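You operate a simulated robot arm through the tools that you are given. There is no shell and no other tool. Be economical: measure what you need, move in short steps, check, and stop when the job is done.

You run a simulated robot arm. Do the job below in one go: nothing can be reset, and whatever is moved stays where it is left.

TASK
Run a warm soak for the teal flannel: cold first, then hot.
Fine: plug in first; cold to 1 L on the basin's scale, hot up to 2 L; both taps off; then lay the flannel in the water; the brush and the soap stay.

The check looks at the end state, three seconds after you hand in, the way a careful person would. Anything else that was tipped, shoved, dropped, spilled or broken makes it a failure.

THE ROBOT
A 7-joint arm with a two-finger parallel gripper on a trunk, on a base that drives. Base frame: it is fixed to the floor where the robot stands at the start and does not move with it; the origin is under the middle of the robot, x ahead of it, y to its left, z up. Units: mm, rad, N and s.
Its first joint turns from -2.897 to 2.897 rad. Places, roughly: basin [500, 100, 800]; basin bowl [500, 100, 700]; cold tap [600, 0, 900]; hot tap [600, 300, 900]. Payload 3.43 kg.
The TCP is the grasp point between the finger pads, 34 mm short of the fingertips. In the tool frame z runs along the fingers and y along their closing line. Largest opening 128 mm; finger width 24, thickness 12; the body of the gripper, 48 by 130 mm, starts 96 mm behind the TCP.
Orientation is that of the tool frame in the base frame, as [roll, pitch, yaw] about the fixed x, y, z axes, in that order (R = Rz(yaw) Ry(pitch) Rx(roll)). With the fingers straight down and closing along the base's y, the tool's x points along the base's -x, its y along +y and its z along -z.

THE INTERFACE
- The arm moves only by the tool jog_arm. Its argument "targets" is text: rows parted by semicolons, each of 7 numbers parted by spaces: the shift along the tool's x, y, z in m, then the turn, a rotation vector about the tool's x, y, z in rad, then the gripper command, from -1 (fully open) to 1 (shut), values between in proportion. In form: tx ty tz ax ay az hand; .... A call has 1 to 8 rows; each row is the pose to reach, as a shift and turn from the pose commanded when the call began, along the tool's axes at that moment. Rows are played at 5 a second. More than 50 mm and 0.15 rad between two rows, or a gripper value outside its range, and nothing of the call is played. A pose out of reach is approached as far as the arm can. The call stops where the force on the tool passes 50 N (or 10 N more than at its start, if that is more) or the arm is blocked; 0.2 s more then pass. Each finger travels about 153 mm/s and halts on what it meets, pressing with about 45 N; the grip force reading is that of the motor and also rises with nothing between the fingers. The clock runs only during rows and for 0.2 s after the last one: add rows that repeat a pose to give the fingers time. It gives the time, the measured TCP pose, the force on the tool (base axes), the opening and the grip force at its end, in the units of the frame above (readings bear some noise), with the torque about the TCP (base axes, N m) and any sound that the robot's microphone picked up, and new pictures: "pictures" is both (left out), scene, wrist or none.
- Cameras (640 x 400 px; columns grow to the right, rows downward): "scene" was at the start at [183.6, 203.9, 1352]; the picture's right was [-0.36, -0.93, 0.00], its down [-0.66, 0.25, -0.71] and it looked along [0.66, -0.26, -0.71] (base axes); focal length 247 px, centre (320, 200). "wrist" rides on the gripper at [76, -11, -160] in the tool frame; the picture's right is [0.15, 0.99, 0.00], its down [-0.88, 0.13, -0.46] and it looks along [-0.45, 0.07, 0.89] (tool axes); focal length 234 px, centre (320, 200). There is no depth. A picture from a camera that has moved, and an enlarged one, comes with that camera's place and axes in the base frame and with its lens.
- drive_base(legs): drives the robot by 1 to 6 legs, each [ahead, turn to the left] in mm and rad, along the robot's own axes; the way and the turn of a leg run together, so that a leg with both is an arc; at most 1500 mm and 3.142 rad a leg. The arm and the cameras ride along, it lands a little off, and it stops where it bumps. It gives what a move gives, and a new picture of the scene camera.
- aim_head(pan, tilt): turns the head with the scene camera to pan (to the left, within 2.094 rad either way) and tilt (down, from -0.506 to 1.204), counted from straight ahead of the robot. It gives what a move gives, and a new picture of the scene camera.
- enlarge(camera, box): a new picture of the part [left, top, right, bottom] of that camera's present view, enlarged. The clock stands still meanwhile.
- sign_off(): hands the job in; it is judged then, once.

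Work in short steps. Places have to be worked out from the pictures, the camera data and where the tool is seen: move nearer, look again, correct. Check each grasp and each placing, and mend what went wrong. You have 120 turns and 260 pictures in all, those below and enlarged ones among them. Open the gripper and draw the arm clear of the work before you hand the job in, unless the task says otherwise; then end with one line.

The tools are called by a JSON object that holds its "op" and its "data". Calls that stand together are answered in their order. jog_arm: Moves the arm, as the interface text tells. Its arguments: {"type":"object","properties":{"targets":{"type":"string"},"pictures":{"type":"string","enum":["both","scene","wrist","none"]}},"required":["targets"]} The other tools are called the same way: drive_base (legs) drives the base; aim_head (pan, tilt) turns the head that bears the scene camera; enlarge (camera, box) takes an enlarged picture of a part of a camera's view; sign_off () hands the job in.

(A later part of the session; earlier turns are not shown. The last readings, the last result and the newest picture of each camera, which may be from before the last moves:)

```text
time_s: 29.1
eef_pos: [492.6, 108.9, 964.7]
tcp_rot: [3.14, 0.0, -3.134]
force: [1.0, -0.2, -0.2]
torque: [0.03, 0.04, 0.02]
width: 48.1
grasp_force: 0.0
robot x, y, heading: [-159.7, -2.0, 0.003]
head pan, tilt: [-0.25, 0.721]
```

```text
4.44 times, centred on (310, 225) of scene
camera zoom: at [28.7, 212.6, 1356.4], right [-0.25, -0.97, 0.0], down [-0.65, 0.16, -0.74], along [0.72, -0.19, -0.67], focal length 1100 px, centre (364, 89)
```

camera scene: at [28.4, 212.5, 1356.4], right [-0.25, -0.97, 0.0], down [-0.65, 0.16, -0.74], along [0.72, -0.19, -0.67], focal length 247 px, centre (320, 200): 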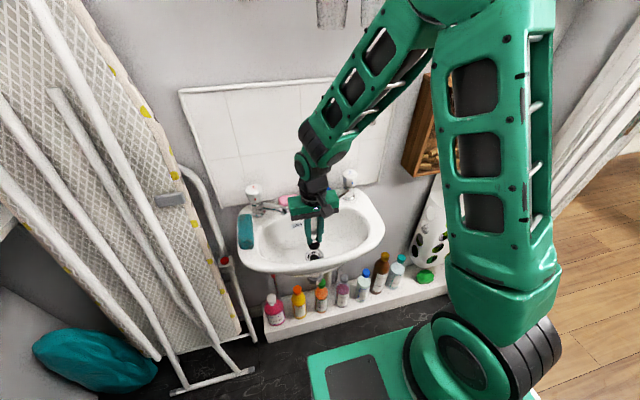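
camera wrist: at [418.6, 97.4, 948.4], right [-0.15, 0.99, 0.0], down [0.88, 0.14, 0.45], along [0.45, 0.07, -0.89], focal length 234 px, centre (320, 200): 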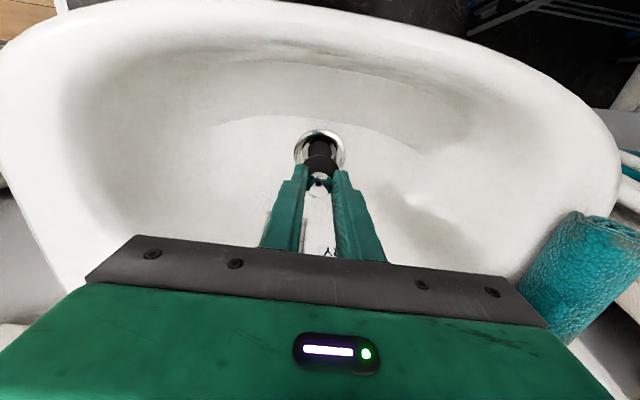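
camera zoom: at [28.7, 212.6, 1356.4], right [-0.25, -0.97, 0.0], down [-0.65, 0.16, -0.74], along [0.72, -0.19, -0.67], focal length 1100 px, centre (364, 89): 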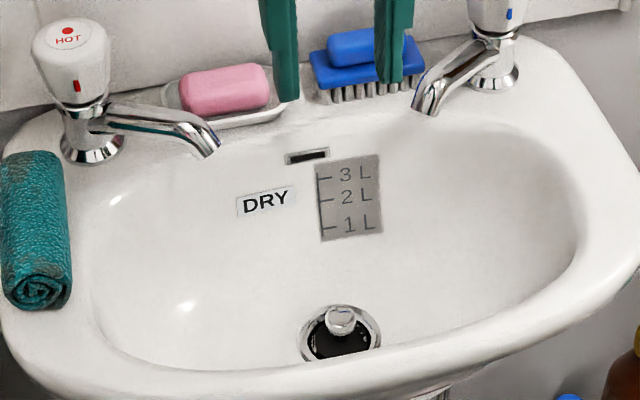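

Plug is seated well. Next the cold tap: move up and across to above its knob at about [598,-27,1015], opening the fingers to 80 mm.

{"op": "jog_arm", "data": {"targets": "0 0 -0.045 0 0 0 -0.25; -0.02 -0.03 -0.05 0 0 0 -0.25; -0.05 -0.065 -0.05 0 0 0 -0.25; -0.075 -0.1 -0.05 0 0 0 -0.25; -0.1 -0.136 -0.05 0 0 0 -0.25; -0.1 -0.136 -0.05 0 0 0 -0.25"}}

{"op": "enlarge", "data": {"camera": "scene", "box": [310, 110, 410, 210]}}

{"op": "enlarge", "data": {"camera": "wrist", "box": [200, 90, 440, 250]}}

```text
time_s: 30.5
eef_pos: [593.9, -28.3, 1013.1]
tcp_rot: [-3.142, 0.001, -3.134]
force: [0.2, 0.9, -0.9]
torque: [0.01, -0.01, 0.02]
width: 79.8
grasp_force: 0.1
robot x, y, heading: [-161.4, -1.6, 0.0]
head pan, tilt: [-0.25, 0.721]
camera scene: at [28.3, 212.5, 1356.4], right [-0.25, -0.97, 0.0], down [-0.65, 0.16, -0.74], along [0.72, -0.19, -0.67], focal length 247 px, centre (320, 200)
camera wrist: at [516.5, -40.5, 1171.9], right [-0.15, 0.99, 0.0], down [0.88, 0.14, 0.46], along [0.45, 0.07, -0.89], focal length 234 px, centre (320, 200)
```

scene: 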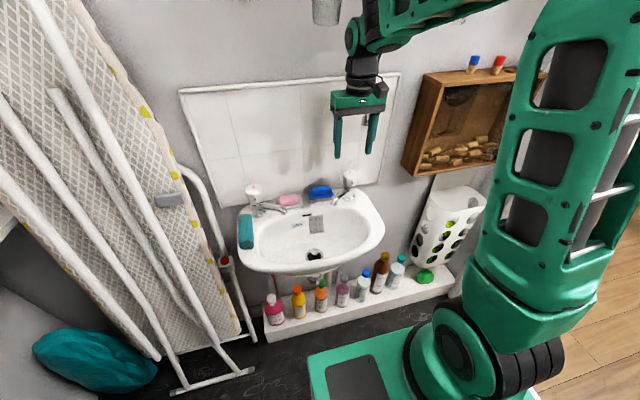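
wrist: 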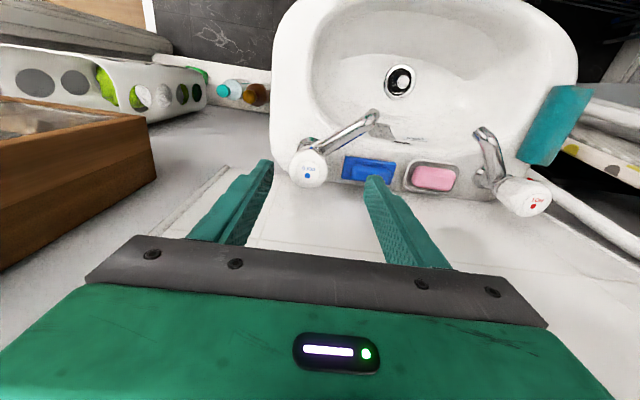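

```text
4.00 times, centred on (360, 160) of scene
camera zoom: at [28.3, 212.5, 1356.4], right [-0.25, -0.97, 0.0], down [-0.65, 0.16, -0.74], along [0.72, -0.19, -0.67], focal length 990 px, centre (160, 360)
```

zoom: 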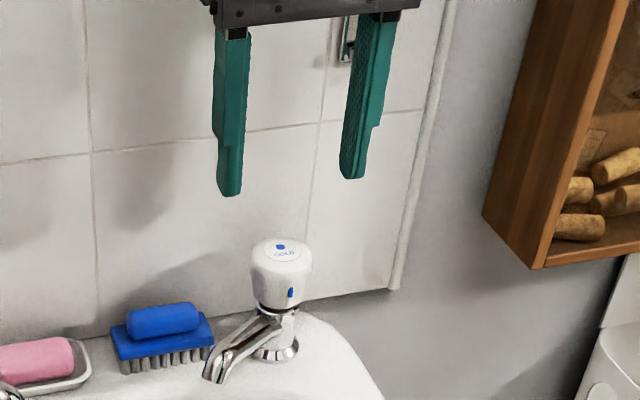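

```text
2.50 times, centred on (320, 170) of wrist
camera zoom: at [516.5, -40.5, 1171.9], right [-0.15, 0.99, 0.0], down [0.88, 0.14, 0.46], along [0.45, 0.07, -0.89], focal length 585 px, centre (320, 275)
```

zoom: 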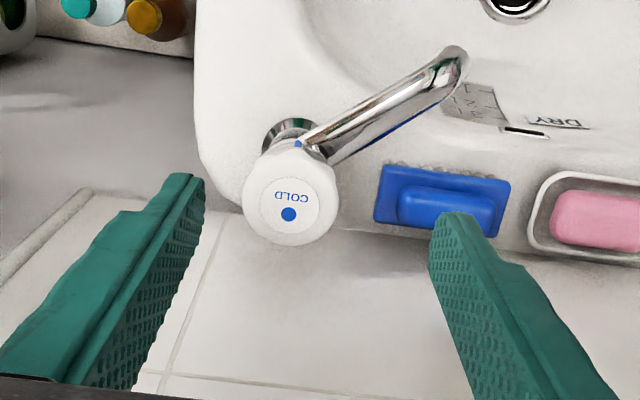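

Cold knob top triangulates cleanly to [617.5,-39,901], Ø≈44; the wall is at x≈665, so only ±0.3 rad of hand rotation fits there and I may need ratchet strokes. I move over it and descend partway.

{"op": "jog_arm", "data": {"targets": "-0.0115 -0.005 0 0 0 0 0; -0.0235 -0.011 0 0 0 0 0; -0.0235 -0.011 0.03 0 0 0 0; -0.0235 -0.011 0.06 0 0 0 0; -0.0235 -0.011 0.08 0 0 0 0; -0.0235 -0.011 0.08 0 0 0 0", "pictures": "none"}}

{"op": "enlarge", "data": {"camera": "scene", "box": [310, 60, 450, 200]}}

{"op": "enlarge", "data": {"camera": "wrist", "box": [200, 90, 440, 250]}}

```text
time_s: 31.2
eef_pos: [599.8, -36.6, 1021.6]
tcp_rot: [3.141, 0.011, -3.134]
force: [1.2, 0.1, -1.1]
torque: [-0.03, 0.1, 0.02]
width: 64.0
grasp_force: 0.1
robot x, y, heading: [-161.4, -4.8, 0.0]
head pan, tilt: [-0.25, 0.721]
stopped in row 3: the force on the tool passed its limit at 64 N (the readings are from after the stop); the commanded pose is now the measured one
```

```text
2.86 times, centred on (380, 130) of scene
camera zoom: at [28.8, 212.7, 1356.3], right [-0.25, -0.97, 0.0], down [-0.65, 0.16, -0.74], along [0.72, -0.19, -0.67], focal length 707 px, centre (149, 400)
```

zoom: 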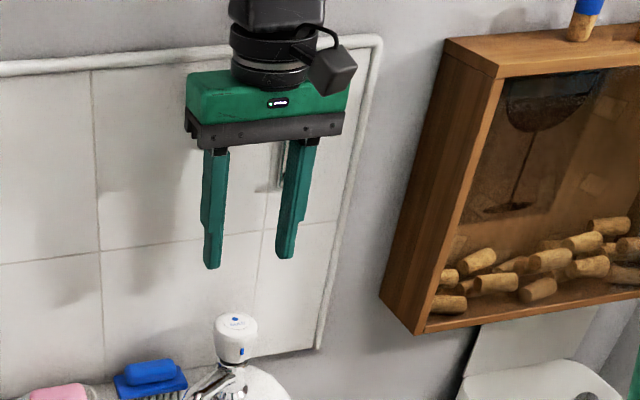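

```text
2.50 times, centred on (320, 170) of wrist
camera zoom: at [521.9, -48.3, 1180.1], right [-0.15, 0.99, 0.0], down [0.88, 0.14, 0.46], along [0.46, 0.07, -0.89], focal length 585 px, centre (320, 275)
```

zoom: 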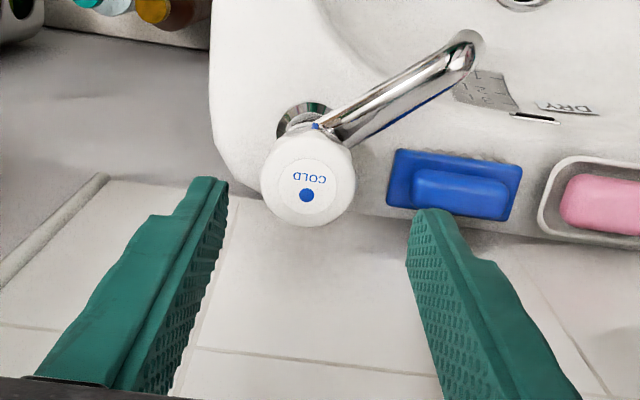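

The tool hit something near x≈617 at this height – there's a metal fixture on the tiles behind the gripper's right side (≈[650,-83,1060]). I back away and look at it.

{"op": "jog_arm", "data": {"targets": "0.03 0.02 0 0 0.01 0 0; 0.06 0.06 0 0 0.01 0 0; 0.06 0.10 0 0 0.01 0 0; 0.06 0.10 0 0 0.01 0 0", "pictures": "none"}}

{"op": "enlarge", "data": {"camera": "scene", "box": [330, 70, 410, 200]}}

{"op": "enlarge", "data": {"camera": "wrist", "box": [100, 60, 420, 280]}}

```text
time_s: 32.2
eef_pos: [540.8, 63.6, 1020.8]
tcp_rot: [3.141, -0.001, -3.136]
force: [0.1, 0.1, -0.3]
torque: [-0.02, -0.01, 0.02]
width: 63.8
grasp_force: 0.1
robot x, y, heading: [-163.3, 1.3, 0.003]
head pan, tilt: [-0.25, 0.721]
```

```text
3.08 times, centred on (370, 135) of scene
camera zoom: at [28.2, 212.5, 1356.4], right [-0.25, -0.97, 0.0], down [-0.65, 0.16, -0.74], along [0.72, -0.19, -0.67], focal length 761 px, centre (166, 400)
```

zoom: 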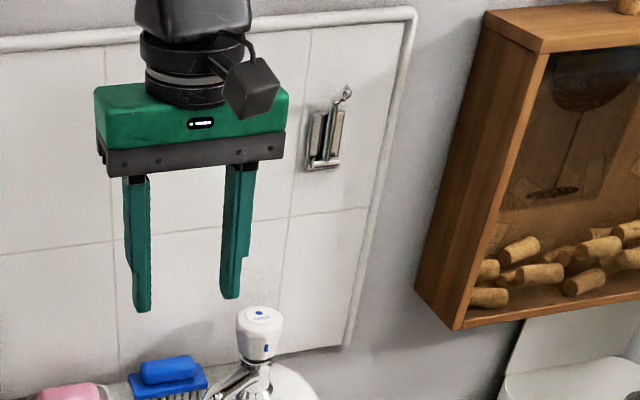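

```text
1.82 times, centred on (260, 170) of wrist
camera zoom: at [464.0, 51.1, 1180.5], right [-0.15, 0.99, 0.0], down [0.88, 0.14, 0.46], along [0.45, 0.07, -0.89], focal length 426 px, centre (429, 254)
```

zoom: 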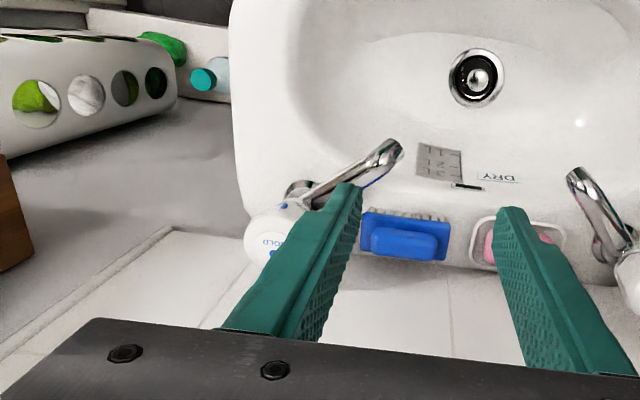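

The fixture is a hook plate on the wall at y≈-105, z 1035–1110. I'll tilt the tool 0.5 rad (fingers pointing forward-down) so the hand body stays well clear of wall and hook; go to a pre-grasp at ≈[569,-39,983].

{"op": "jog_arm", "data": {"targets": "-0.005 -0.02 0.006 0 -0.1 0 0; -0.01 -0.04 0.013 0 -0.2 0 0; -0.015 -0.06 0.02 0 -0.3 0 0; -0.02 -0.08 0.027 0 -0.4 0 0; -0.029 -0.103 0.038 0 -0.5 0 0; -0.029 -0.103 0.038 0 -0.5 0 0"}}

{"op": "enlarge", "data": {"camera": "scene", "box": [310, 70, 430, 200]}}

{"op": "enlarge", "data": {"camera": "wrist", "box": [200, 90, 440, 250]}}

```text
time_s: 33.6
eef_pos: [571.1, -40.1, 982.9]
tcp_rot: [3.141, 0.502, -3.134]
force: [0.0, -1.1, 0.4]
torque: [-0.01, -0.01, 0.01]
width: 63.9
grasp_force: 0.0
robot x, y, heading: [-162.5, -3.6, 0.003]
head pan, tilt: [-0.25, 0.721]
camera scene: at [28.2, 212.5, 1356.4], right [-0.25, -0.97, 0.0], down [-0.65, 0.16, -0.74], along [0.72, -0.19, -0.67], focal length 247 px, centre (320, 200)
camera wrist: at [425.7, -53.2, 1087.0], right [-0.14, 0.99, -0.07], down [0.55, 0.13, 0.82], along [0.82, 0.07, -0.56], focal length 234 px, centre (320, 200)
```

scene: 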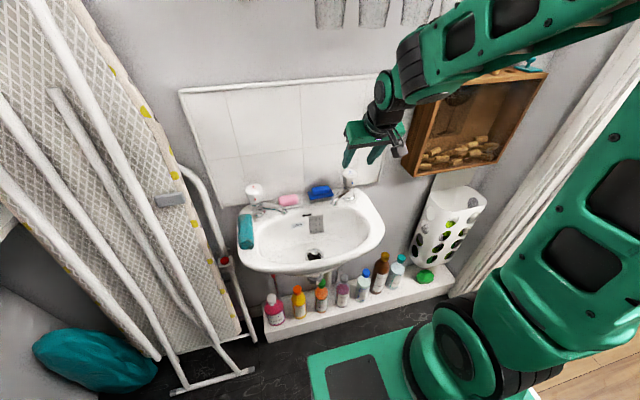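
wrist: 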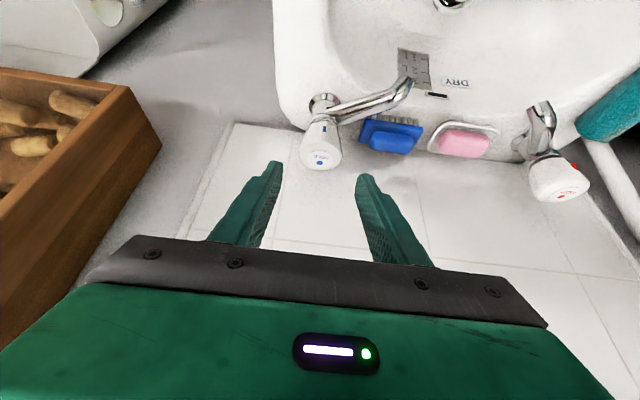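

```text
3.08 times, centred on (370, 135) of scene
camera zoom: at [28.2, 212.5, 1356.4], right [-0.25, -0.97, 0.0], down [-0.65, 0.16, -0.74], along [0.72, -0.19, -0.67], focal length 761 px, centre (166, 400)
```

zoom: 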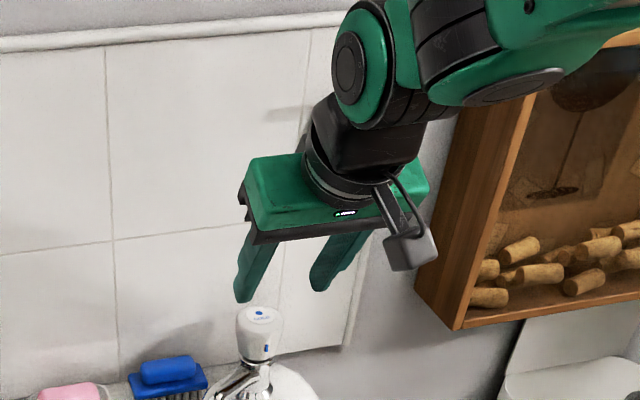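

```text
2.50 times, centred on (320, 170) of wrist
camera zoom: at [425.7, -53.2, 1087.0], right [-0.14, 0.99, -0.07], down [0.55, 0.13, 0.82], along [0.82, 0.07, -0.56], focal length 585 px, centre (320, 275)
```

zoom: 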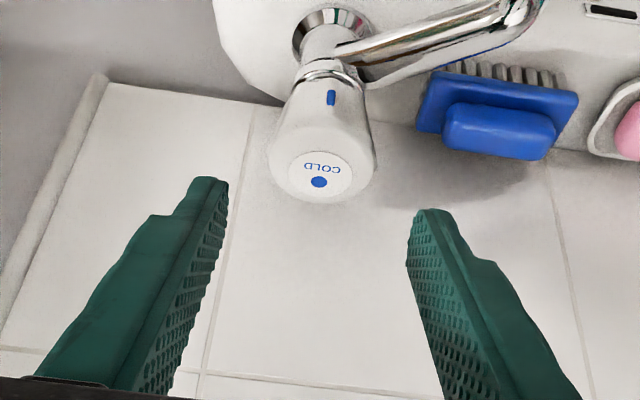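

Knob is centred between fingers; I advance 100 mm along the tool axis to straddle it, then check.

{"op": "jog_arm", "data": {"targets": "0 0.0005 0.03 0 0 0 0; 0 0.0005 0.06 0 0 0 0; 0.0006 0.0005 0.085 0 0 0 0; 0.0006 0.0005 0.099 0 0 0 0; 0.0006 0.0005 0.099 0 0 0 0", "pictures": "none"}}

{"op": "enlarge", "data": {"camera": "scene", "box": [310, 100, 410, 210]}}

{"op": "enlarge", "data": {"camera": "wrist", "box": [200, 90, 440, 250]}}

```text
time_s: 34.8
eef_pos: [615.6, -37.9, 896.0]
tcp_rot: [-3.14, 0.502, -3.133]
force: [0.6, -0.7, 0.2]
torque: [0.01, -0.03, 0.02]
width: 64.0
grasp_force: 0.0
robot x, y, heading: [-160.2, 0.5, -0.0]
head pan, tilt: [-0.25, 0.721]
```

```text
3.64 times, centred on (360, 155) of scene
camera zoom: at [28.2, 212.5, 1356.4], right [-0.25, -0.97, 0.0], down [-0.65, 0.16, -0.74], along [0.72, -0.19, -0.67], focal length 900 px, centre (174, 364)
```

zoom: 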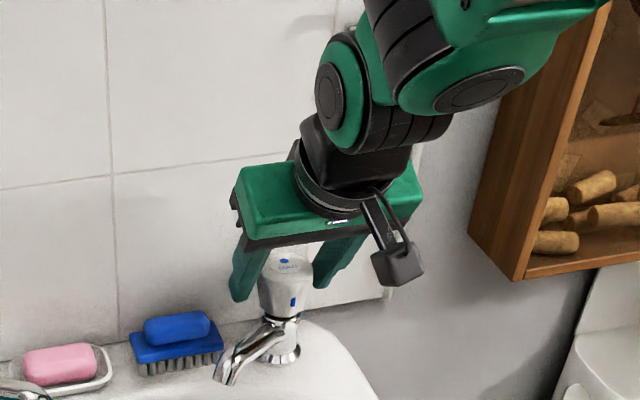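

```text
2.50 times, centred on (320, 170) of wrist
camera zoom: at [472.6, -51.1, 1000.0], right [-0.14, 0.99, -0.07], down [0.55, 0.13, 0.82], along [0.82, 0.07, -0.56], focal length 585 px, centre (320, 275)
```

zoom: 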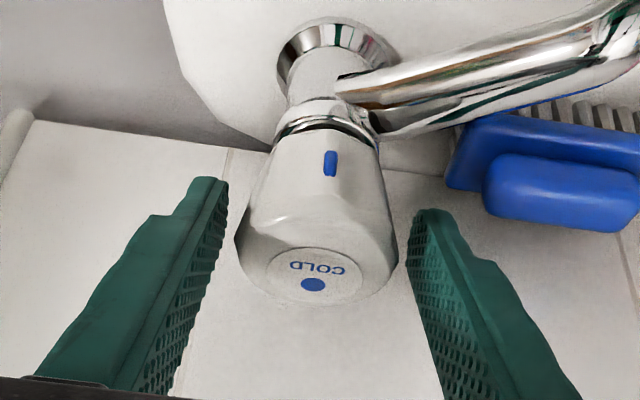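

Fingers straddle the knob mid-height, centred within 2 mm. Close on it.

{"op": "jog_arm", "data": {"targets": "0 -0.0015 0 0 0 0 0.1; 0 -0.0015 0 0 0 0 0.4; 0 -0.0015 0 0 0 0 0.6; 0 -0.0015 0 0 0 0 0.6", "pictures": "none"}}

{"op": "enlarge", "data": {"camera": "wrist", "box": [200, 90, 440, 250]}}

```text
time_s: 35.8
eef_pos: [617.2, -38.2, 896.2]
tcp_rot: [3.141, 0.502, -3.135]
force: [0.9, 1.3, 0.8]
torque: [0.08, -0.03, 0.0]
width: 50.6
grasp_force: 45.2
robot x, y, heading: [-159.3, -3.9, 0.004]
head pan, tilt: [-0.25, 0.721]
```

```text
2.50 times, centred on (320, 170) of wrist
camera zoom: at [472.6, -52.1, 999.7], right [-0.14, 0.99, -0.07], down [0.55, 0.13, 0.82], along [0.82, 0.07, -0.56], focal length 585 px, centre (320, 275)
```

zoom: 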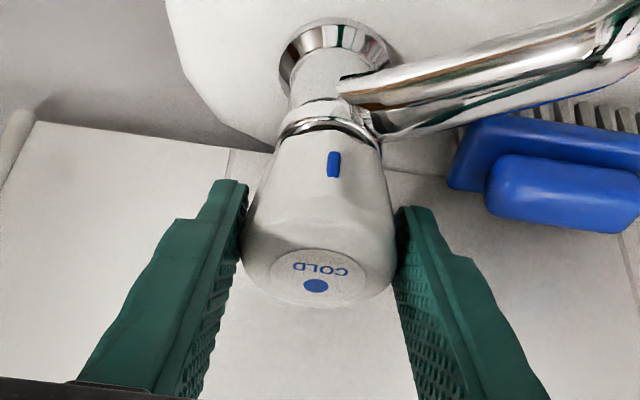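

Gripped (50.6 mm, 45 N). I test turning anticlockwise (seen from above) by 0.24 rad and look for water and sound.

{"op": "jog_arm", "data": {"targets": "0 0 0 -0.0575 0 -0.1054 0.6; 0 0 0 -0.115 0 -0.2107 0.6; 0 0 0 -0.115 0 -0.2107 0.6", "pictures": "none"}}

{"op": "enlarge", "data": {"camera": "scene", "box": [290, 130, 410, 260]}}

{"op": "enlarge", "data": {"camera": "wrist", "box": [200, 60, 500, 250]}}

```text
time_s: 36.6
eef_pos: [617.1, -39.7, 895.6]
tcp_rot: [-3.141, 0.5, -2.894]
force: [-1.1, 0.3, 5.6]
torque: [0.18, -0.09, -0.03]
width: 50.2
grasp_force: 45.1
robot x, y, heading: [-162.6, -1.8, 0.002]
head pan, tilt: [-0.25, 0.721]
```

```text
3.08 times, centred on (350, 195) of scene
camera zoom: at [28.0, 212.5, 1356.4], right [-0.25, -0.97, 0.0], down [-0.65, 0.16, -0.74], along [0.72, -0.19, -0.67], focal length 761 px, centre (228, 215)
```

zoom: 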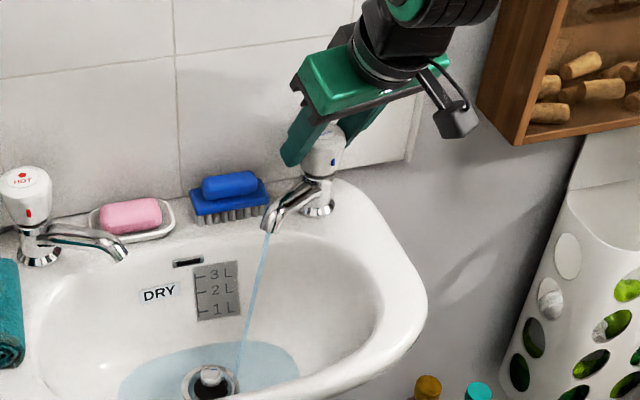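

```text
2.11 times, centred on (350, 155) of wrist
camera zoom: at [479.6, -86.6, 999.5], right [-0.37, 0.93, -0.07], down [0.5, 0.26, 0.82], along [0.78, 0.27, -0.56], focal length 493 px, centre (257, 295)
```

zoom: 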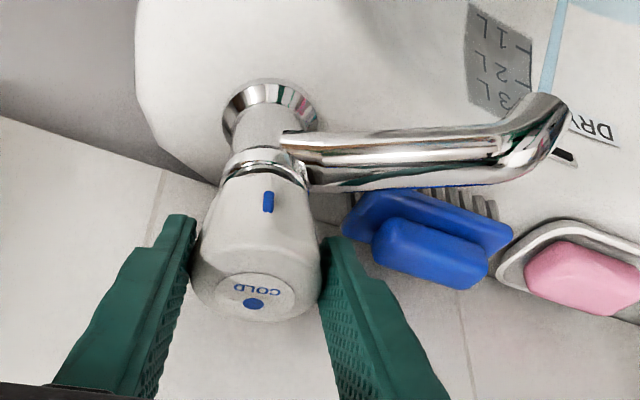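

Water runs and the plug holds. I hold the tap here and watch the level.

{"op": "jog_arm", "data": {"targets": "0 0 0 0 0 0 0.6; 0 0 0 0 0 0 0.6; 0 0 0 0 0 0 0.6; 0 0 0 0 0 0 0.6", "pictures": "none"}}

{"op": "enlarge", "data": {"camera": "scene", "box": [260, 170, 370, 270]}}

```text
time_s: 37.6
eef_pos: [615.9, -40.2, 895.5]
tcp_rot: [3.14, 0.5, -2.896]
force: [0.4, -0.3, 8.1]
torque: [-0.09, -0.01, -0.01]
width: 50.3
grasp_force: 45.2
robot x, y, heading: [-161.2, -2.0, 0.001]
head pan, tilt: [-0.25, 0.721]
```

```text
4.00 times, centred on (315, 220) of scene
camera zoom: at [27.9, 212.5, 1356.4], right [-0.25, -0.97, 0.0], down [-0.65, 0.16, -0.74], along [0.72, -0.19, -0.67], focal length 990 px, centre (340, 120)
```

zoom: 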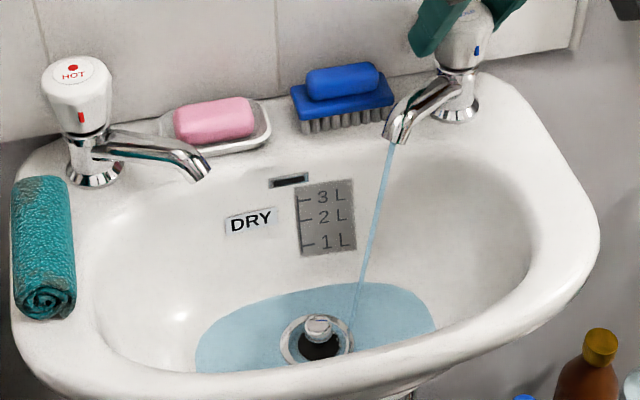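

Water's back edge is still well below the 1 L tick. Hold 1.8 s more and check.

{"op": "jog_arm", "data": {"targets": "0 0 0 0 0 0 0.6; 0 0 0 0 0 0 0.6; 0 0 0 0 0 0 0.6; 0 0 0 0 0 0 0.6; 0 0 0 0 0 0 0.6; 0 0 0 0 0 0 0.6; 0 0 0 0 0 0 0.6; 0 0 0 0 0 0 0.6", "pictures": "none"}}

{"op": "enlarge", "data": {"camera": "scene", "box": [260, 170, 370, 270]}}

```text
time_s: 39.4
eef_pos: [618.8, -39.6, 896.4]
tcp_rot: [3.14, 0.501, -2.896]
force: [4.0, -1.4, 11.1]
torque: [0.0, -0.06, -0.02]
width: 50.6
grasp_force: 45.3
robot x, y, heading: [-159.4, -0.3, 0.001]
head pan, tilt: [-0.25, 0.721]
```

```text
4.00 times, centred on (315, 220) of scene
camera zoom: at [28.0, 212.5, 1356.5], right [-0.25, -0.97, 0.0], down [-0.65, 0.16, -0.74], along [0.72, -0.19, -0.67], focal length 990 px, centre (340, 120)
```

zoom: 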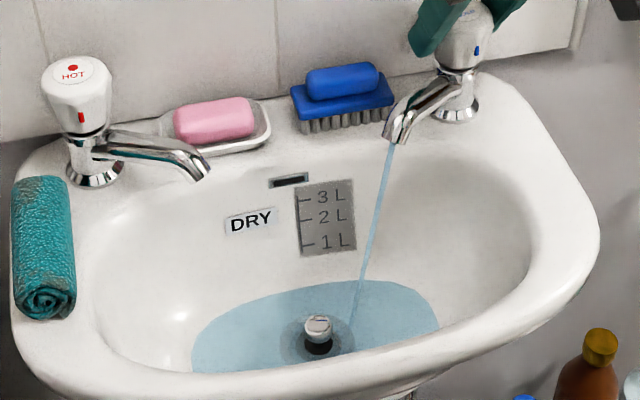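

The rise is slow at this opening. I open a further 0.25 rad.

{"op": "jog_arm", "data": {"targets": "0 0 0 -0.06 0 -0.11 0.6; 0 0 0 -0.12 0 -0.22 0.6; 0 0 0 -0.12 0 -0.22 0.6; 0 0 0 -0.12 0 -0.22 0.6; 0 0 0 -0.12 0 -0.22 0.6; 0 0 0 -0.12 0 -0.22 0.6; 0 0 0 -0.12 0 -0.22 0.6", "pictures": "none"}}

{"op": "enlarge", "data": {"camera": "scene", "box": [260, 170, 370, 270]}}

```text
time_s: 41.0
eef_pos: [617.7, -40.7, 896.0]
tcp_rot: [3.141, 0.5, -2.644]
force: [14.9, -12.4, 9.3]
torque: [-0.18, -0.18, -0.11]
width: 50.6
grasp_force: 44.5
robot x, y, heading: [-160.6, 0.7, -0.002]
head pan, tilt: [-0.25, 0.721]
```

```text
4.00 times, centred on (315, 220) of scene
camera zoom: at [28.5, 212.1, 1356.4], right [-0.25, -0.97, 0.0], down [-0.65, 0.16, -0.74], along [0.72, -0.19, -0.67], focal length 990 px, centre (340, 120)
```

zoom: 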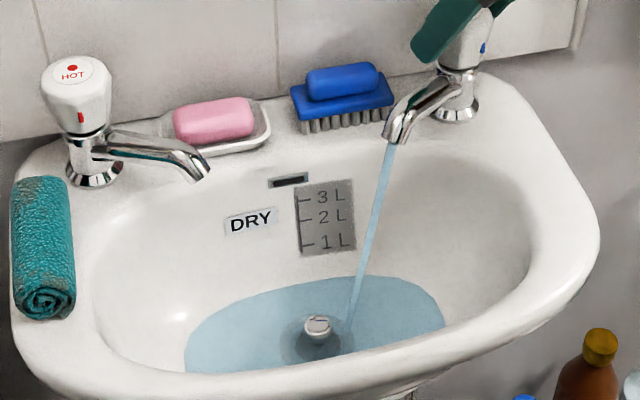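

Faster now (edge 279→274). Hold on with checks; 1 L tick is at row ≈244 in this view.

{"op": "jog_arm", "data": {"targets": "0 0 0 0 0 0 0.6; 0 0 0 0 0 0 0.6; 0 0 0 0 0 0 0.6; 0 0 0 0 0 0 0.6; 0 0 0 0 0 0 0.6; 0 0 0 0 0 0 0.6; 0 0 0 0 0 0 0.6; 0 0 0 0 0 0 0.6", "pictures": "none"}}

{"op": "jog_arm", "data": {"targets": "0 0 0 0 0 0 0.6; 0 0 0 0 0 0 0.6; 0 0 0 0 0 0 0.6; 0 0 0 0 0 0 0.6; 0 0 0 0 0 0 0.6; 0 0 0 0 0 0 0.6; 0 0 0 0 0 0 0.6; 0 0 0 0 0 0 0.6", "pictures": "none"}}

{"op": "enlarge", "data": {"camera": "scene", "box": [260, 170, 370, 270]}}

```text
time_s: 42.8
eef_pos: [617.4, -41.1, 896.6]
tcp_rot: [3.141, 0.501, -2.643]
force: [19.5, -15.2, 12.7]
torque: [-0.09, -0.2, -0.06]
width: 50.3
grasp_force: 45.1
robot x, y, heading: [-164.0, -5.0, -0.005]
head pan, tilt: [-0.25, 0.721]
```

```text
time_s: 44.6
eef_pos: [617.1, -40.5, 896.2]
tcp_rot: [3.14, 0.5, -2.645]
force: [19.9, -18.4, 12.7]
torque: [-0.12, -0.2, -0.06]
width: 50.6
grasp_force: 44.9
robot x, y, heading: [-161.5, -2.3, -0.0]
head pan, tilt: [-0.25, 0.721]
```

```text
4.00 times, centred on (315, 220) of scene
camera zoom: at [28.5, 211.9, 1356.5], right [-0.25, -0.97, 0.0], down [-0.65, 0.16, -0.74], along [0.72, -0.19, -0.67], focal length 990 px, centre (340, 120)
```

zoom: 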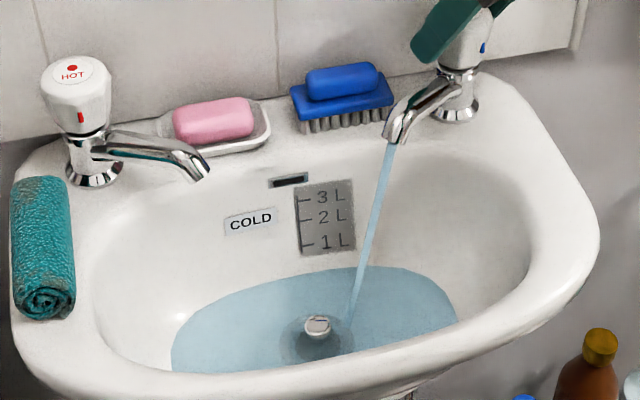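

The thermal label now reads COLD and the edge is at row ≈265. Continue another 3.6 s.

{"op": "jog_arm", "data": {"targets": "0 0 0 0 0 0 0.6; 0 0 0 0 0 0 0.6; 0 0 0 0 0 0 0.6; 0 0 0 0 0 0 0.6; 0 0 0 0 0 0 0.6; 0 0 0 0 0 0 0.6; 0 0 0 0 0 0 0.6; 0 0 0 0 0 0 0.6", "pictures": "none"}}

{"op": "jog_arm", "data": {"targets": "0 0 0 0 0 0 0.6; 0 0 0 0 0 0 0.6; 0 0 0 0 0 0 0.6; 0 0 0 0 0 0 0.6; 0 0 0 0 0 0 0.6; 0 0 0 0 0 0 0.6; 0 0 0 0 0 0 0.6; 0 0 0 0 0 0 0.6", "pictures": "none"}}

{"op": "enlarge", "data": {"camera": "scene", "box": [260, 170, 370, 270]}}

```text
time_s: 46.4
eef_pos: [618.0, -40.0, 894.9]
tcp_rot: [3.141, 0.499, -2.645]
force: [18.9, -18.6, 11.9]
torque: [-0.13, -0.2, -0.09]
width: 50.2
grasp_force: 45.2
robot x, y, heading: [-162.5, -3.7, 0.003]
head pan, tilt: [-0.25, 0.721]
```

```text
time_s: 48.2
eef_pos: [616.7, -40.7, 896.4]
tcp_rot: [-3.141, 0.501, -2.643]
force: [19.3, -19.1, 10.6]
torque: [-0.16, -0.16, -0.06]
width: 50.4
grasp_force: 45.0
robot x, y, heading: [-165.3, -1.2, 0.001]
head pan, tilt: [-0.25, 0.721]
```

```text
4.00 times, centred on (315, 220) of scene
camera zoom: at [28.5, 211.8, 1356.5], right [-0.25, -0.97, 0.0], down [-0.65, 0.16, -0.74], along [0.72, -0.19, -0.67], focal length 990 px, centre (340, 120)
```

zoom: 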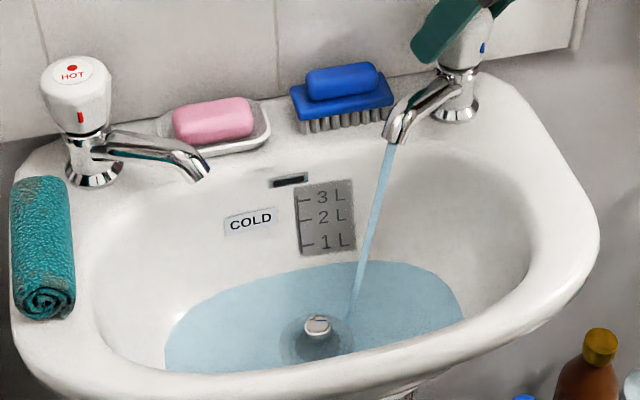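

Edge ≈261; about 1.2 px/s. I hold 7 s more, then recheck.

{"op": "jog_arm", "data": {"targets": "0 0 0 0 0 0 0.6; 0 0 0 0 0 0 0.6; 0 0 0 0 0 0 0.6; 0 0 0 0 0 0 0.6; 0 0 0 0 0 0 0.6; 0 0 0 0 0 0 0.6; 0 0 0 0 0 0 0.6; 0 0 0 0 0 0 0.6", "pictures": "none"}}

{"op": "jog_arm", "data": {"targets": "0 0 0 0 0 0 0.6; 0 0 0 0 0 0 0.6; 0 0 0 0 0 0 0.6; 0 0 0 0 0 0 0.6; 0 0 0 0 0 0 0.6; 0 0 0 0 0 0 0.6; 0 0 0 0 0 0 0.6; 0 0 0 0 0 0 0.6", "pictures": "none"}}

{"op": "jog_arm", "data": {"targets": "0 0 0 0 0 0 0.6; 0 0 0 0 0 0 0.6; 0 0 0 0 0 0 0.6; 0 0 0 0 0 0 0.6; 0 0 0 0 0 0 0.6; 0 0 0 0 0 0 0.6; 0 0 0 0 0 0 0.6; 0 0 0 0 0 0 0.6", "pictures": "none"}}

{"op": "enlarge", "data": {"camera": "scene", "box": [260, 170, 370, 270]}}

```text
time_s: 50.0
eef_pos: [616.7, -41.4, 896.3]
tcp_rot: [3.141, 0.502, -2.643]
force: [18.4, -20.1, 9.9]
torque: [-0.09, -0.17, -0.06]
width: 50.8
grasp_force: 44.9
robot x, y, heading: [-160.8, 0.4, 0.002]
head pan, tilt: [-0.25, 0.721]
```

```text
time_s: 51.8
eef_pos: [617.6, -41.0, 895.1]
tcp_rot: [3.142, 0.501, -2.645]
force: [19.6, -19.3, 10.0]
torque: [-0.13, -0.16, -0.1]
width: 50.7
grasp_force: 45.0
robot x, y, heading: [-160.4, 1.9, -0.001]
head pan, tilt: [-0.25, 0.721]
```

```text
time_s: 53.6
eef_pos: [616.7, -41.3, 895.5]
tcp_rot: [-3.142, 0.503, -2.646]
force: [17.8, -20.3, 9.2]
torque: [-0.12, -0.18, -0.09]
width: 50.7
grasp_force: 44.8
robot x, y, heading: [-160.1, 1.4, -0.004]
head pan, tilt: [-0.25, 0.721]
```

```text
4.00 times, centred on (315, 220) of scene
camera zoom: at [28.6, 211.7, 1356.5], right [-0.25, -0.97, 0.0], down [-0.65, 0.16, -0.74], along [0.72, -0.19, -0.67], focal length 990 px, centre (340, 120)
```

zoom: 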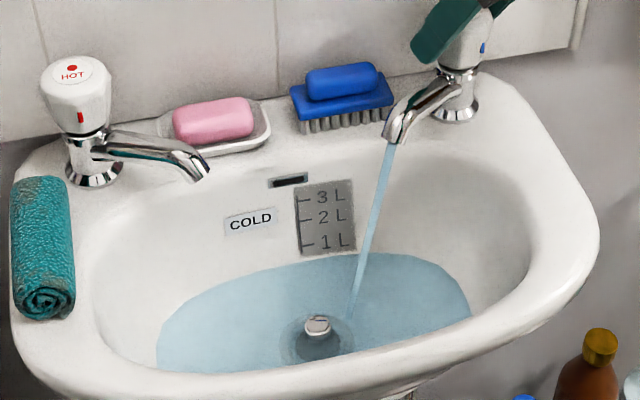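

Edge ≈254, the plate's foot. About 10 s to go; hold 7 s and look closer.

{"op": "jog_arm", "data": {"targets": "0 0 0 0 0 0 0.6; 0 0 0 0 0 0 0.6; 0 0 0 0 0 0 0.6; 0 0 0 0 0 0 0.6; 0 0 0 0 0 0 0.6; 0 0 0 0 0 0 0.6; 0 0 0 0 0 0 0.6; 0 0 0 0 0 0 0.6", "pictures": "none"}}

{"op": "jog_arm", "data": {"targets": "0 0 0 0 0 0 0.6; 0 0 0 0 0 0 0.6; 0 0 0 0 0 0 0.6; 0 0 0 0 0 0 0.6; 0 0 0 0 0 0 0.6; 0 0 0 0 0 0 0.6; 0 0 0 0 0 0 0.6; 0 0 0 0 0 0 0.6", "pictures": "none"}}

{"op": "jog_arm", "data": {"targets": "0 0 0 0 0 0 0.6; 0 0 0 0 0 0 0.6; 0 0 0 0 0 0 0.6; 0 0 0 0 0 0 0.6; 0 0 0 0 0 0 0.6; 0 0 0 0 0 0 0.6; 0 0 0 0 0 0 0.6; 0 0 0 0 0 0 0.6", "pictures": "none"}}

{"op": "enlarge", "data": {"camera": "scene", "box": [300, 205, 340, 245]}}

```text
time_s: 55.4
eef_pos: [617.4, -40.6, 895.9]
tcp_rot: [-3.141, 0.5, -2.644]
force: [17.6, -19.8, 7.9]
torque: [-0.13, -0.11, -0.1]
width: 50.5
grasp_force: 44.7
robot x, y, heading: [-165.2, 3.1, -0.0]
head pan, tilt: [-0.25, 0.721]
```

```text
time_s: 57.2
eef_pos: [617.7, -41.1, 895.6]
tcp_rot: [-3.141, 0.501, -2.646]
force: [16.6, -20.4, 6.8]
torque: [-0.11, -0.12, -0.05]
width: 50.5
grasp_force: 44.6
robot x, y, heading: [-161.8, -1.7, 0.002]
head pan, tilt: [-0.25, 0.721]
```

```text
time_s: 59.0
eef_pos: [617.7, -41.3, 895.6]
tcp_rot: [3.141, 0.5, -2.643]
force: [15.8, -20.1, 5.4]
torque: [-0.1, -0.11, -0.1]
width: 50.6
grasp_force: 44.6
robot x, y, heading: [-159.4, 0.4, -0.007]
head pan, tilt: [-0.25, 0.721]
```

```text
10.00 times, centred on (320, 225) of scene
camera zoom: at [28.6, 211.7, 1356.5], right [-0.25, -0.97, 0.0], down [-0.65, 0.16, -0.74], along [0.72, -0.19, -0.67], focal length 2474 px, centre (320, -50)
```

zoom: 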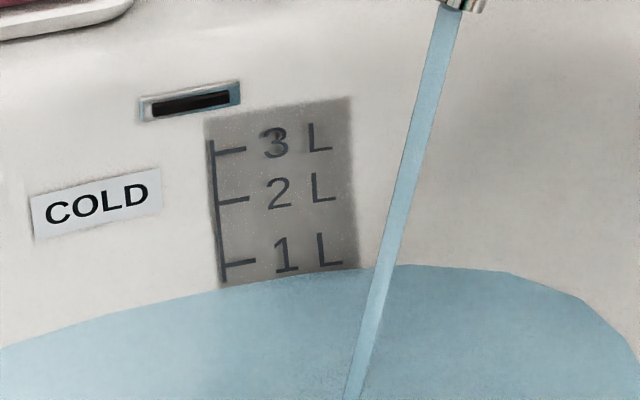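

Edge at row 287 vs 1 L tick at 263 in this 10× view. Hold 5.4 s more to measure the rate.

{"op": "jog_arm", "data": {"targets": "0 0 0 0 0 0 0.6; 0 0 0 0 0 0 0.6; 0 0 0 0 0 0 0.6; 0 0 0 0 0 0 0.6; 0 0 0 0 0 0 0.6; 0 0 0 0 0 0 0.6; 0 0 0 0 0 0 0.6; 0 0 0 0 0 0 0.6", "pictures": "none"}}

{"op": "jog_arm", "data": {"targets": "0 0 0 0 0 0 0.6; 0 0 0 0 0 0 0.6; 0 0 0 0 0 0 0.6; 0 0 0 0 0 0 0.6; 0 0 0 0 0 0 0.6; 0 0 0 0 0 0 0.6; 0 0 0 0 0 0 0.6; 0 0 0 0 0 0 0.6", "pictures": "none"}}

{"op": "jog_arm", "data": {"targets": "0 0 0 0 0 0 0.6; 0 0 0 0 0 0 0.6; 0 0 0 0 0 0 0.6; 0 0 0 0 0 0 0.6; 0 0 0 0 0 0 0.6; 0 0 0 0 0 0 0.6; 0 0 0 0 0 0 0.6; 0 0 0 0 0 0 0.6", "pictures": "none"}}

{"op": "enlarge", "data": {"camera": "scene", "box": [300, 205, 340, 245]}}

```text
time_s: 60.8
eef_pos: [616.5, -40.6, 896.1]
tcp_rot: [-3.141, 0.501, -2.645]
force: [14.5, -19.8, 4.4]
torque: [-0.13, -0.12, -0.07]
width: 50.4
grasp_force: 45.5
robot x, y, heading: [-160.4, -3.3, -0.001]
head pan, tilt: [-0.25, 0.721]
```

```text
time_s: 62.6
eef_pos: [617.0, -39.7, 895.7]
tcp_rot: [3.141, 0.5, -2.644]
force: [14.3, -19.3, 3.7]
torque: [-0.11, -0.14, -0.09]
width: 50.3
grasp_force: 45.0
robot x, y, heading: [-160.1, 0.7, -0.005]
head pan, tilt: [-0.25, 0.721]
```

```text
time_s: 64.4
eef_pos: [616.9, -40.6, 895.9]
tcp_rot: [3.141, 0.5, -2.644]
force: [13.0, -19.7, 2.1]
torque: [-0.07, -0.12, -0.05]
width: 50.5
grasp_force: 45.1
robot x, y, heading: [-160.6, -4.5, 0.001]
head pan, tilt: [-0.25, 0.721]
```

```text
10.00 times, centred on (320, 225) of scene
camera zoom: at [28.6, 211.7, 1356.5], right [-0.25, -0.97, 0.0], down [-0.65, 0.16, -0.74], along [0.72, -0.19, -0.67], focal length 2474 px, centre (320, -50)
```

zoom: 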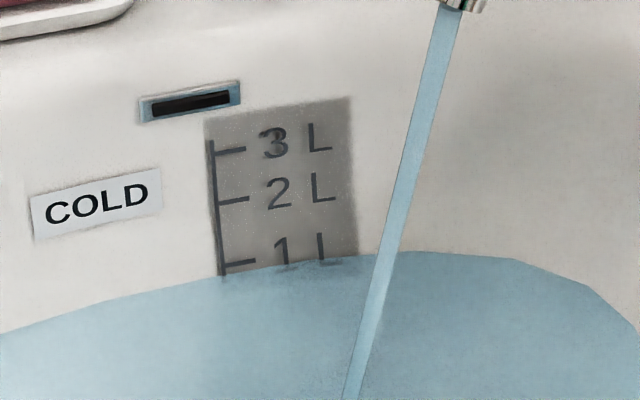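

Edge ≈272, tick ≈263, rate 2.7 px/s, so ≈3.3 s remain. Hold 1.8 s, check, then close.

{"op": "jog_arm", "data": {"targets": "0 0 0 0 0 0 0.6; 0 0 0 0 0 0 0.6; 0 0 0 0 0 0 0.6; 0 0 0 0 0 0 0.6; 0 0 0 0 0 0 0.6; 0 0 0 0 0 0 0.6; 0 0 0 0 0 0 0.6; 0 0 0 0 0 0 0.6", "pictures": "none"}}

{"op": "enlarge", "data": {"camera": "scene", "box": [310, 220, 330, 240]}}

```text
time_s: 66.2
eef_pos: [617.8, -41.2, 896.0]
tcp_rot: [3.141, 0.5, -2.645]
force: [12.3, -20.6, 1.9]
torque: [-0.13, -0.09, -0.06]
width: 50.5
grasp_force: 45.4
robot x, y, heading: [-163.4, -0.9, 0.0]
head pan, tilt: [-0.25, 0.721]
```

```text
16.00 times, centred on (320, 230) of scene
camera zoom: at [28.6, 211.6, 1356.5], right [-0.25, -0.97, 0.0], down [-0.65, 0.16, -0.74], along [0.72, -0.19, -0.67], focal length 3959 px, centre (320, -280)
```

zoom: 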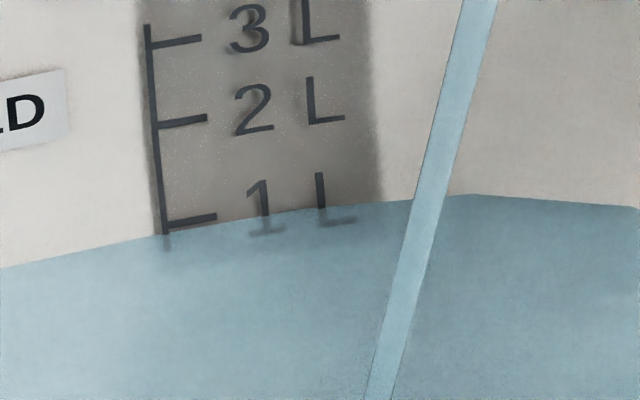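

About 0.1 L short (tick at 220, edge at 231). Hold 1.8 s and then close by rotating clockwise 0.5 rad.

{"op": "jog_arm", "data": {"targets": "0 0 0 0 0 0 0.6; 0 0 0 0 0 0 0.6; 0 0 0 0 0 0 0.6; 0 0 0 0 0 0 0.6; 0 0 0 0 0 0 0.6; 0 0 0 0 0 0 0.6; 0 0 0 0 0 0 0.6; 0 0 0 0 0 0 0.6", "pictures": "none"}}

{"op": "jog_arm", "data": {"targets": "0 0 0 0.067 0 0.1229 0.6; 0 0 0 0.134 0 0.2458 0.6; 0 0 0 0.201 0 0.3687 0.6; 0 0 0 0.24 0 0.44 0.6; 0 0 0 0.24 0 0.44 0.6", "pictures": "none"}}

{"op": "enlarge", "data": {"camera": "scene", "box": [300, 160, 400, 250]}}

{"op": "enlarge", "data": {"camera": "scene", "box": [310, 220, 330, 240]}}

```text
time_s: 68.0
eef_pos: [616.9, -40.4, 895.9]
tcp_rot: [-3.141, 0.502, -2.644]
force: [11.0, -19.9, 0.7]
torque: [-0.1, -0.1, -0.03]
width: 50.6
grasp_force: 45.1
robot x, y, heading: [-161.7, -1.1, 0.001]
head pan, tilt: [-0.25, 0.721]
```

```text
time_s: 69.2
eef_pos: [617.1, -39.4, 896.2]
tcp_rot: [3.139, 0.5, 3.138]
force: [9.4, -4.0, 12.3]
torque: [-0.13, -0.37, 0.78]
width: 50.8
grasp_force: 44.9
robot x, y, heading: [-165.5, 1.5, -0.0]
head pan, tilt: [-0.25, 0.721]
```

```text
4.44 times, centred on (350, 205) of scene
camera zoom: at [28.1, 212.2, 1356.4], right [-0.25, -0.97, 0.0], down [-0.65, 0.16, -0.74], along [0.72, -0.19, -0.67], focal length 1100 px, centre (187, 178)
```

zoom: 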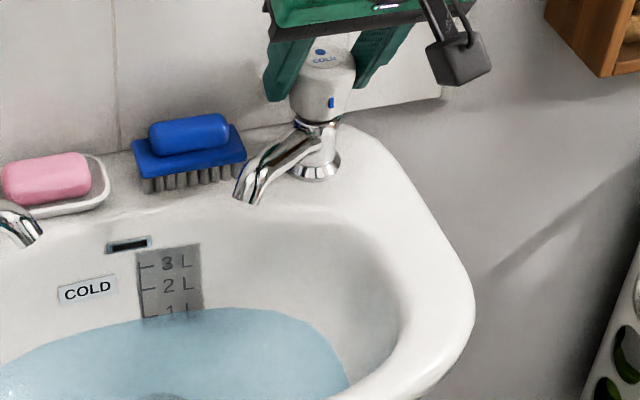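

```text
16.00 times, centred on (320, 230) of scene
camera zoom: at [28.1, 212.2, 1356.4], right [-0.25, -0.97, 0.0], down [-0.65, 0.16, -0.74], along [0.72, -0.19, -0.67], focal length 3959 px, centre (320, -280)
```

zoom: 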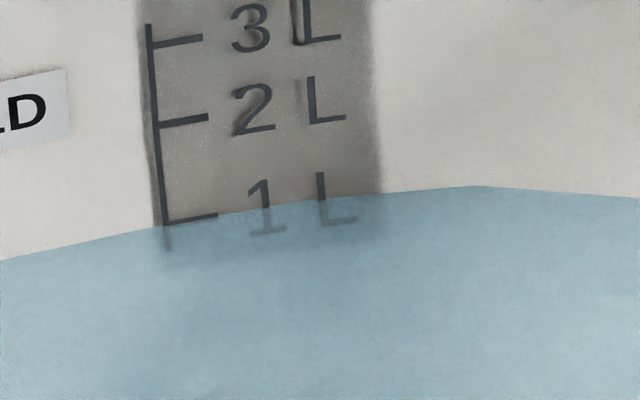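

Cold is off (stop felt, 0.78 N m) and the level sits on the 1 L tick. I open the fingers and retreat along the tool axis.

{"op": "jog_arm", "data": {"targets": "0 0 0 0 0 0 0.1; 0 0 0 0 0 0 -0.1; 0 0 0 0 0 0 -0.1; 0 0 -0.04 0 0 0 -0.1; 0 0 -0.08 0 0 0 -0.1; 0 0 -0.12 0 0 0 -0.1; 0 0 -0.15 0 0 0 -0.1", "pictures": "none"}}

{"op": "enlarge", "data": {"camera": "scene", "box": [220, 130, 400, 270]}}

```text
time_s: 70.8
eef_pos: [544.8, -39.2, 1026.9]
tcp_rot: [-3.141, 0.5, 3.139]
force: [0.6, 0.3, 0.0]
torque: [0.01, 0.03, -0.02]
width: 70.6
grasp_force: 0.1
robot x, y, heading: [-159.7, 1.0, 0.002]
head pan, tilt: [-0.25, 0.721]
```

```text
2.86 times, centred on (310, 200) of scene
camera zoom: at [28.6, 212.3, 1356.4], right [-0.25, -0.97, 0.0], down [-0.65, 0.16, -0.74], along [0.72, -0.19, -0.67], focal length 707 px, centre (349, 200)
```

zoom: 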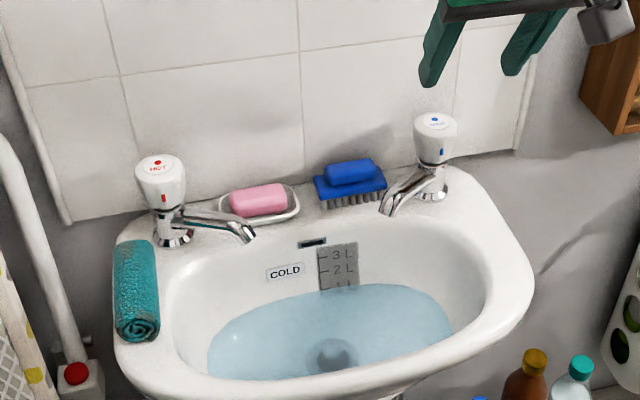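

Hot knob computes to ≈[618,261,901], mirrored to the cold one. I translate 300 mm left at this height and tilt, then look.

{"op": "jog_arm", "data": {"targets": "0 0.043 0 0 0 0 -0.1; 0 0.086 0 0 0 0 -0.1; 0 0.129 0 0 0 0 -0.1; 0 0.172 0 0 0 0 -0.1; 0 0.215 0 0 0 0 -0.1; 0 0.258 0 0 0 0 -0.1; 0 0.3 0 0 0 0 -0.1; 0 0.3 0 0 0 0 -0.1"}}

{"op": "enlarge", "data": {"camera": "wrist", "box": [200, 90, 440, 250]}}

```text
time_s: 72.6
eef_pos: [545.9, 261.3, 1025.1]
tcp_rot: [-3.141, 0.502, 3.137]
force: [-0.8, 0.7, -0.2]
torque: [0.02, 0.0, -0.05]
width: 70.2
grasp_force: 0.0
robot x, y, heading: [-160.5, 0.4, -0.001]
head pan, tilt: [-0.25, 0.721]
camera scene: at [28.1, 212.4, 1356.4], right [-0.25, -0.97, 0.0], down [-0.65, 0.16, -0.74], along [0.72, -0.19, -0.67], focal length 247 px, centre (320, 200)
camera wrist: at [401.9, 249.9, 1129.3], right [-0.12, 0.99, -0.07], down [0.55, 0.13, 0.82], along [0.82, 0.06, -0.56], focal length 234 px, centre (320, 200)
```

scene: 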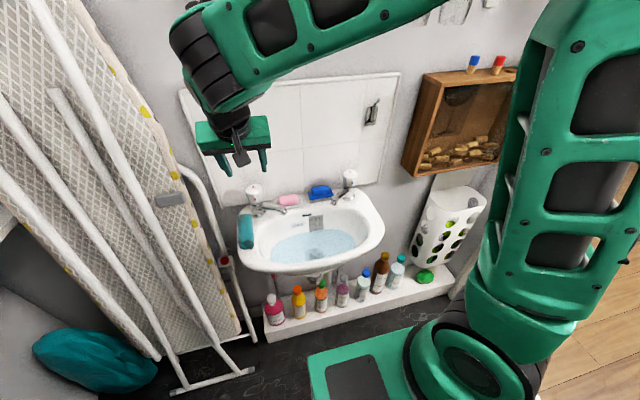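
wrist: 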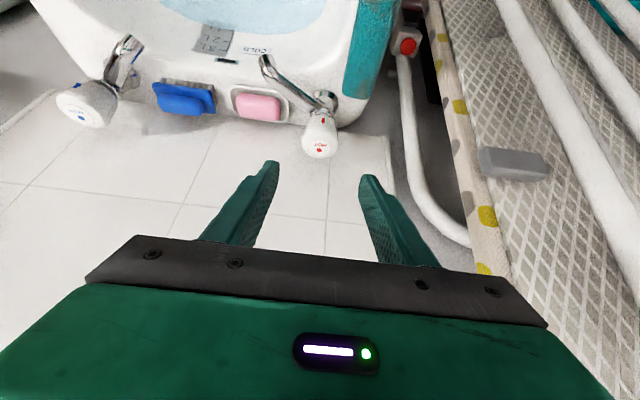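

```text
2.50 times, centred on (320, 170) of wrist
camera zoom: at [401.9, 249.9, 1129.3], right [-0.12, 0.99, -0.07], down [0.55, 0.13, 0.82], along [0.82, 0.06, -0.56], focal length 585 px, centre (320, 275)
```

zoom: 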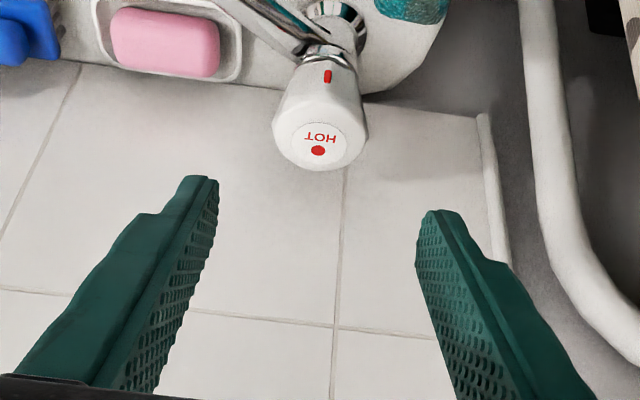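

Knob measured at ≈[617,259,901]. I advance 147 mm along the tool axis to straddle it.

{"op": "jog_arm", "data": {"targets": "0 -0.002 0.045 0 0 0 0; 0 -0.002 0.09 0 0 0 0; -0.0005 -0.002 0.125 0 0 0 0; -0.0005 -0.002 0.147 0 0 0 0; -0.0005 -0.002 0.147 0 0 0 0", "pictures": "none"}}

{"op": "enlarge", "data": {"camera": "wrist", "box": [200, 90, 440, 250]}}

{"op": "enlarge", "data": {"camera": "scene", "box": [210, 130, 330, 270]}}

```text
time_s: 73.8
eef_pos: [617.5, 258.7, 898.9]
tcp_rot: [3.141, 0.502, 3.138]
force: [-0.2, 0.6, 0.8]
torque: [-0.03, -0.03, 0.02]
width: 63.9
grasp_force: 0.0
robot x, y, heading: [-158.8, 2.1, 0.001]
head pan, tilt: [-0.25, 0.721]
```

```text
2.50 times, centred on (320, 170) of wrist
camera zoom: at [473.3, 246.8, 1001.6], right [-0.12, 0.99, -0.07], down [0.55, 0.13, 0.82], along [0.82, 0.06, -0.56], focal length 585 px, centre (320, 275)
```

zoom: 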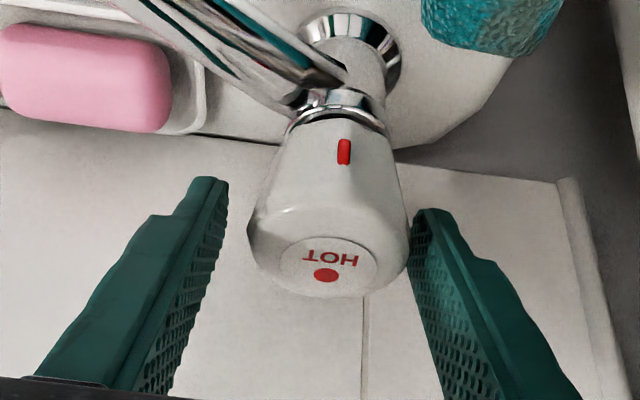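

```text
2.86 times, centred on (270, 200) of scene
camera zoom: at [28.2, 212.4, 1356.4], right [-0.25, -0.97, 0.0], down [-0.65, 0.16, -0.74], along [0.72, -0.19, -0.67], focal length 707 px, centre (463, 200)
```

zoom: 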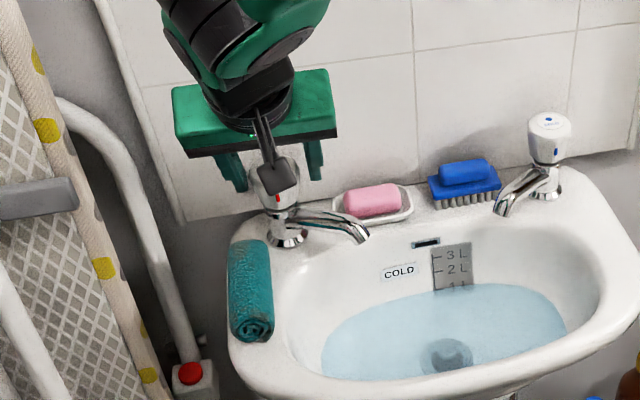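

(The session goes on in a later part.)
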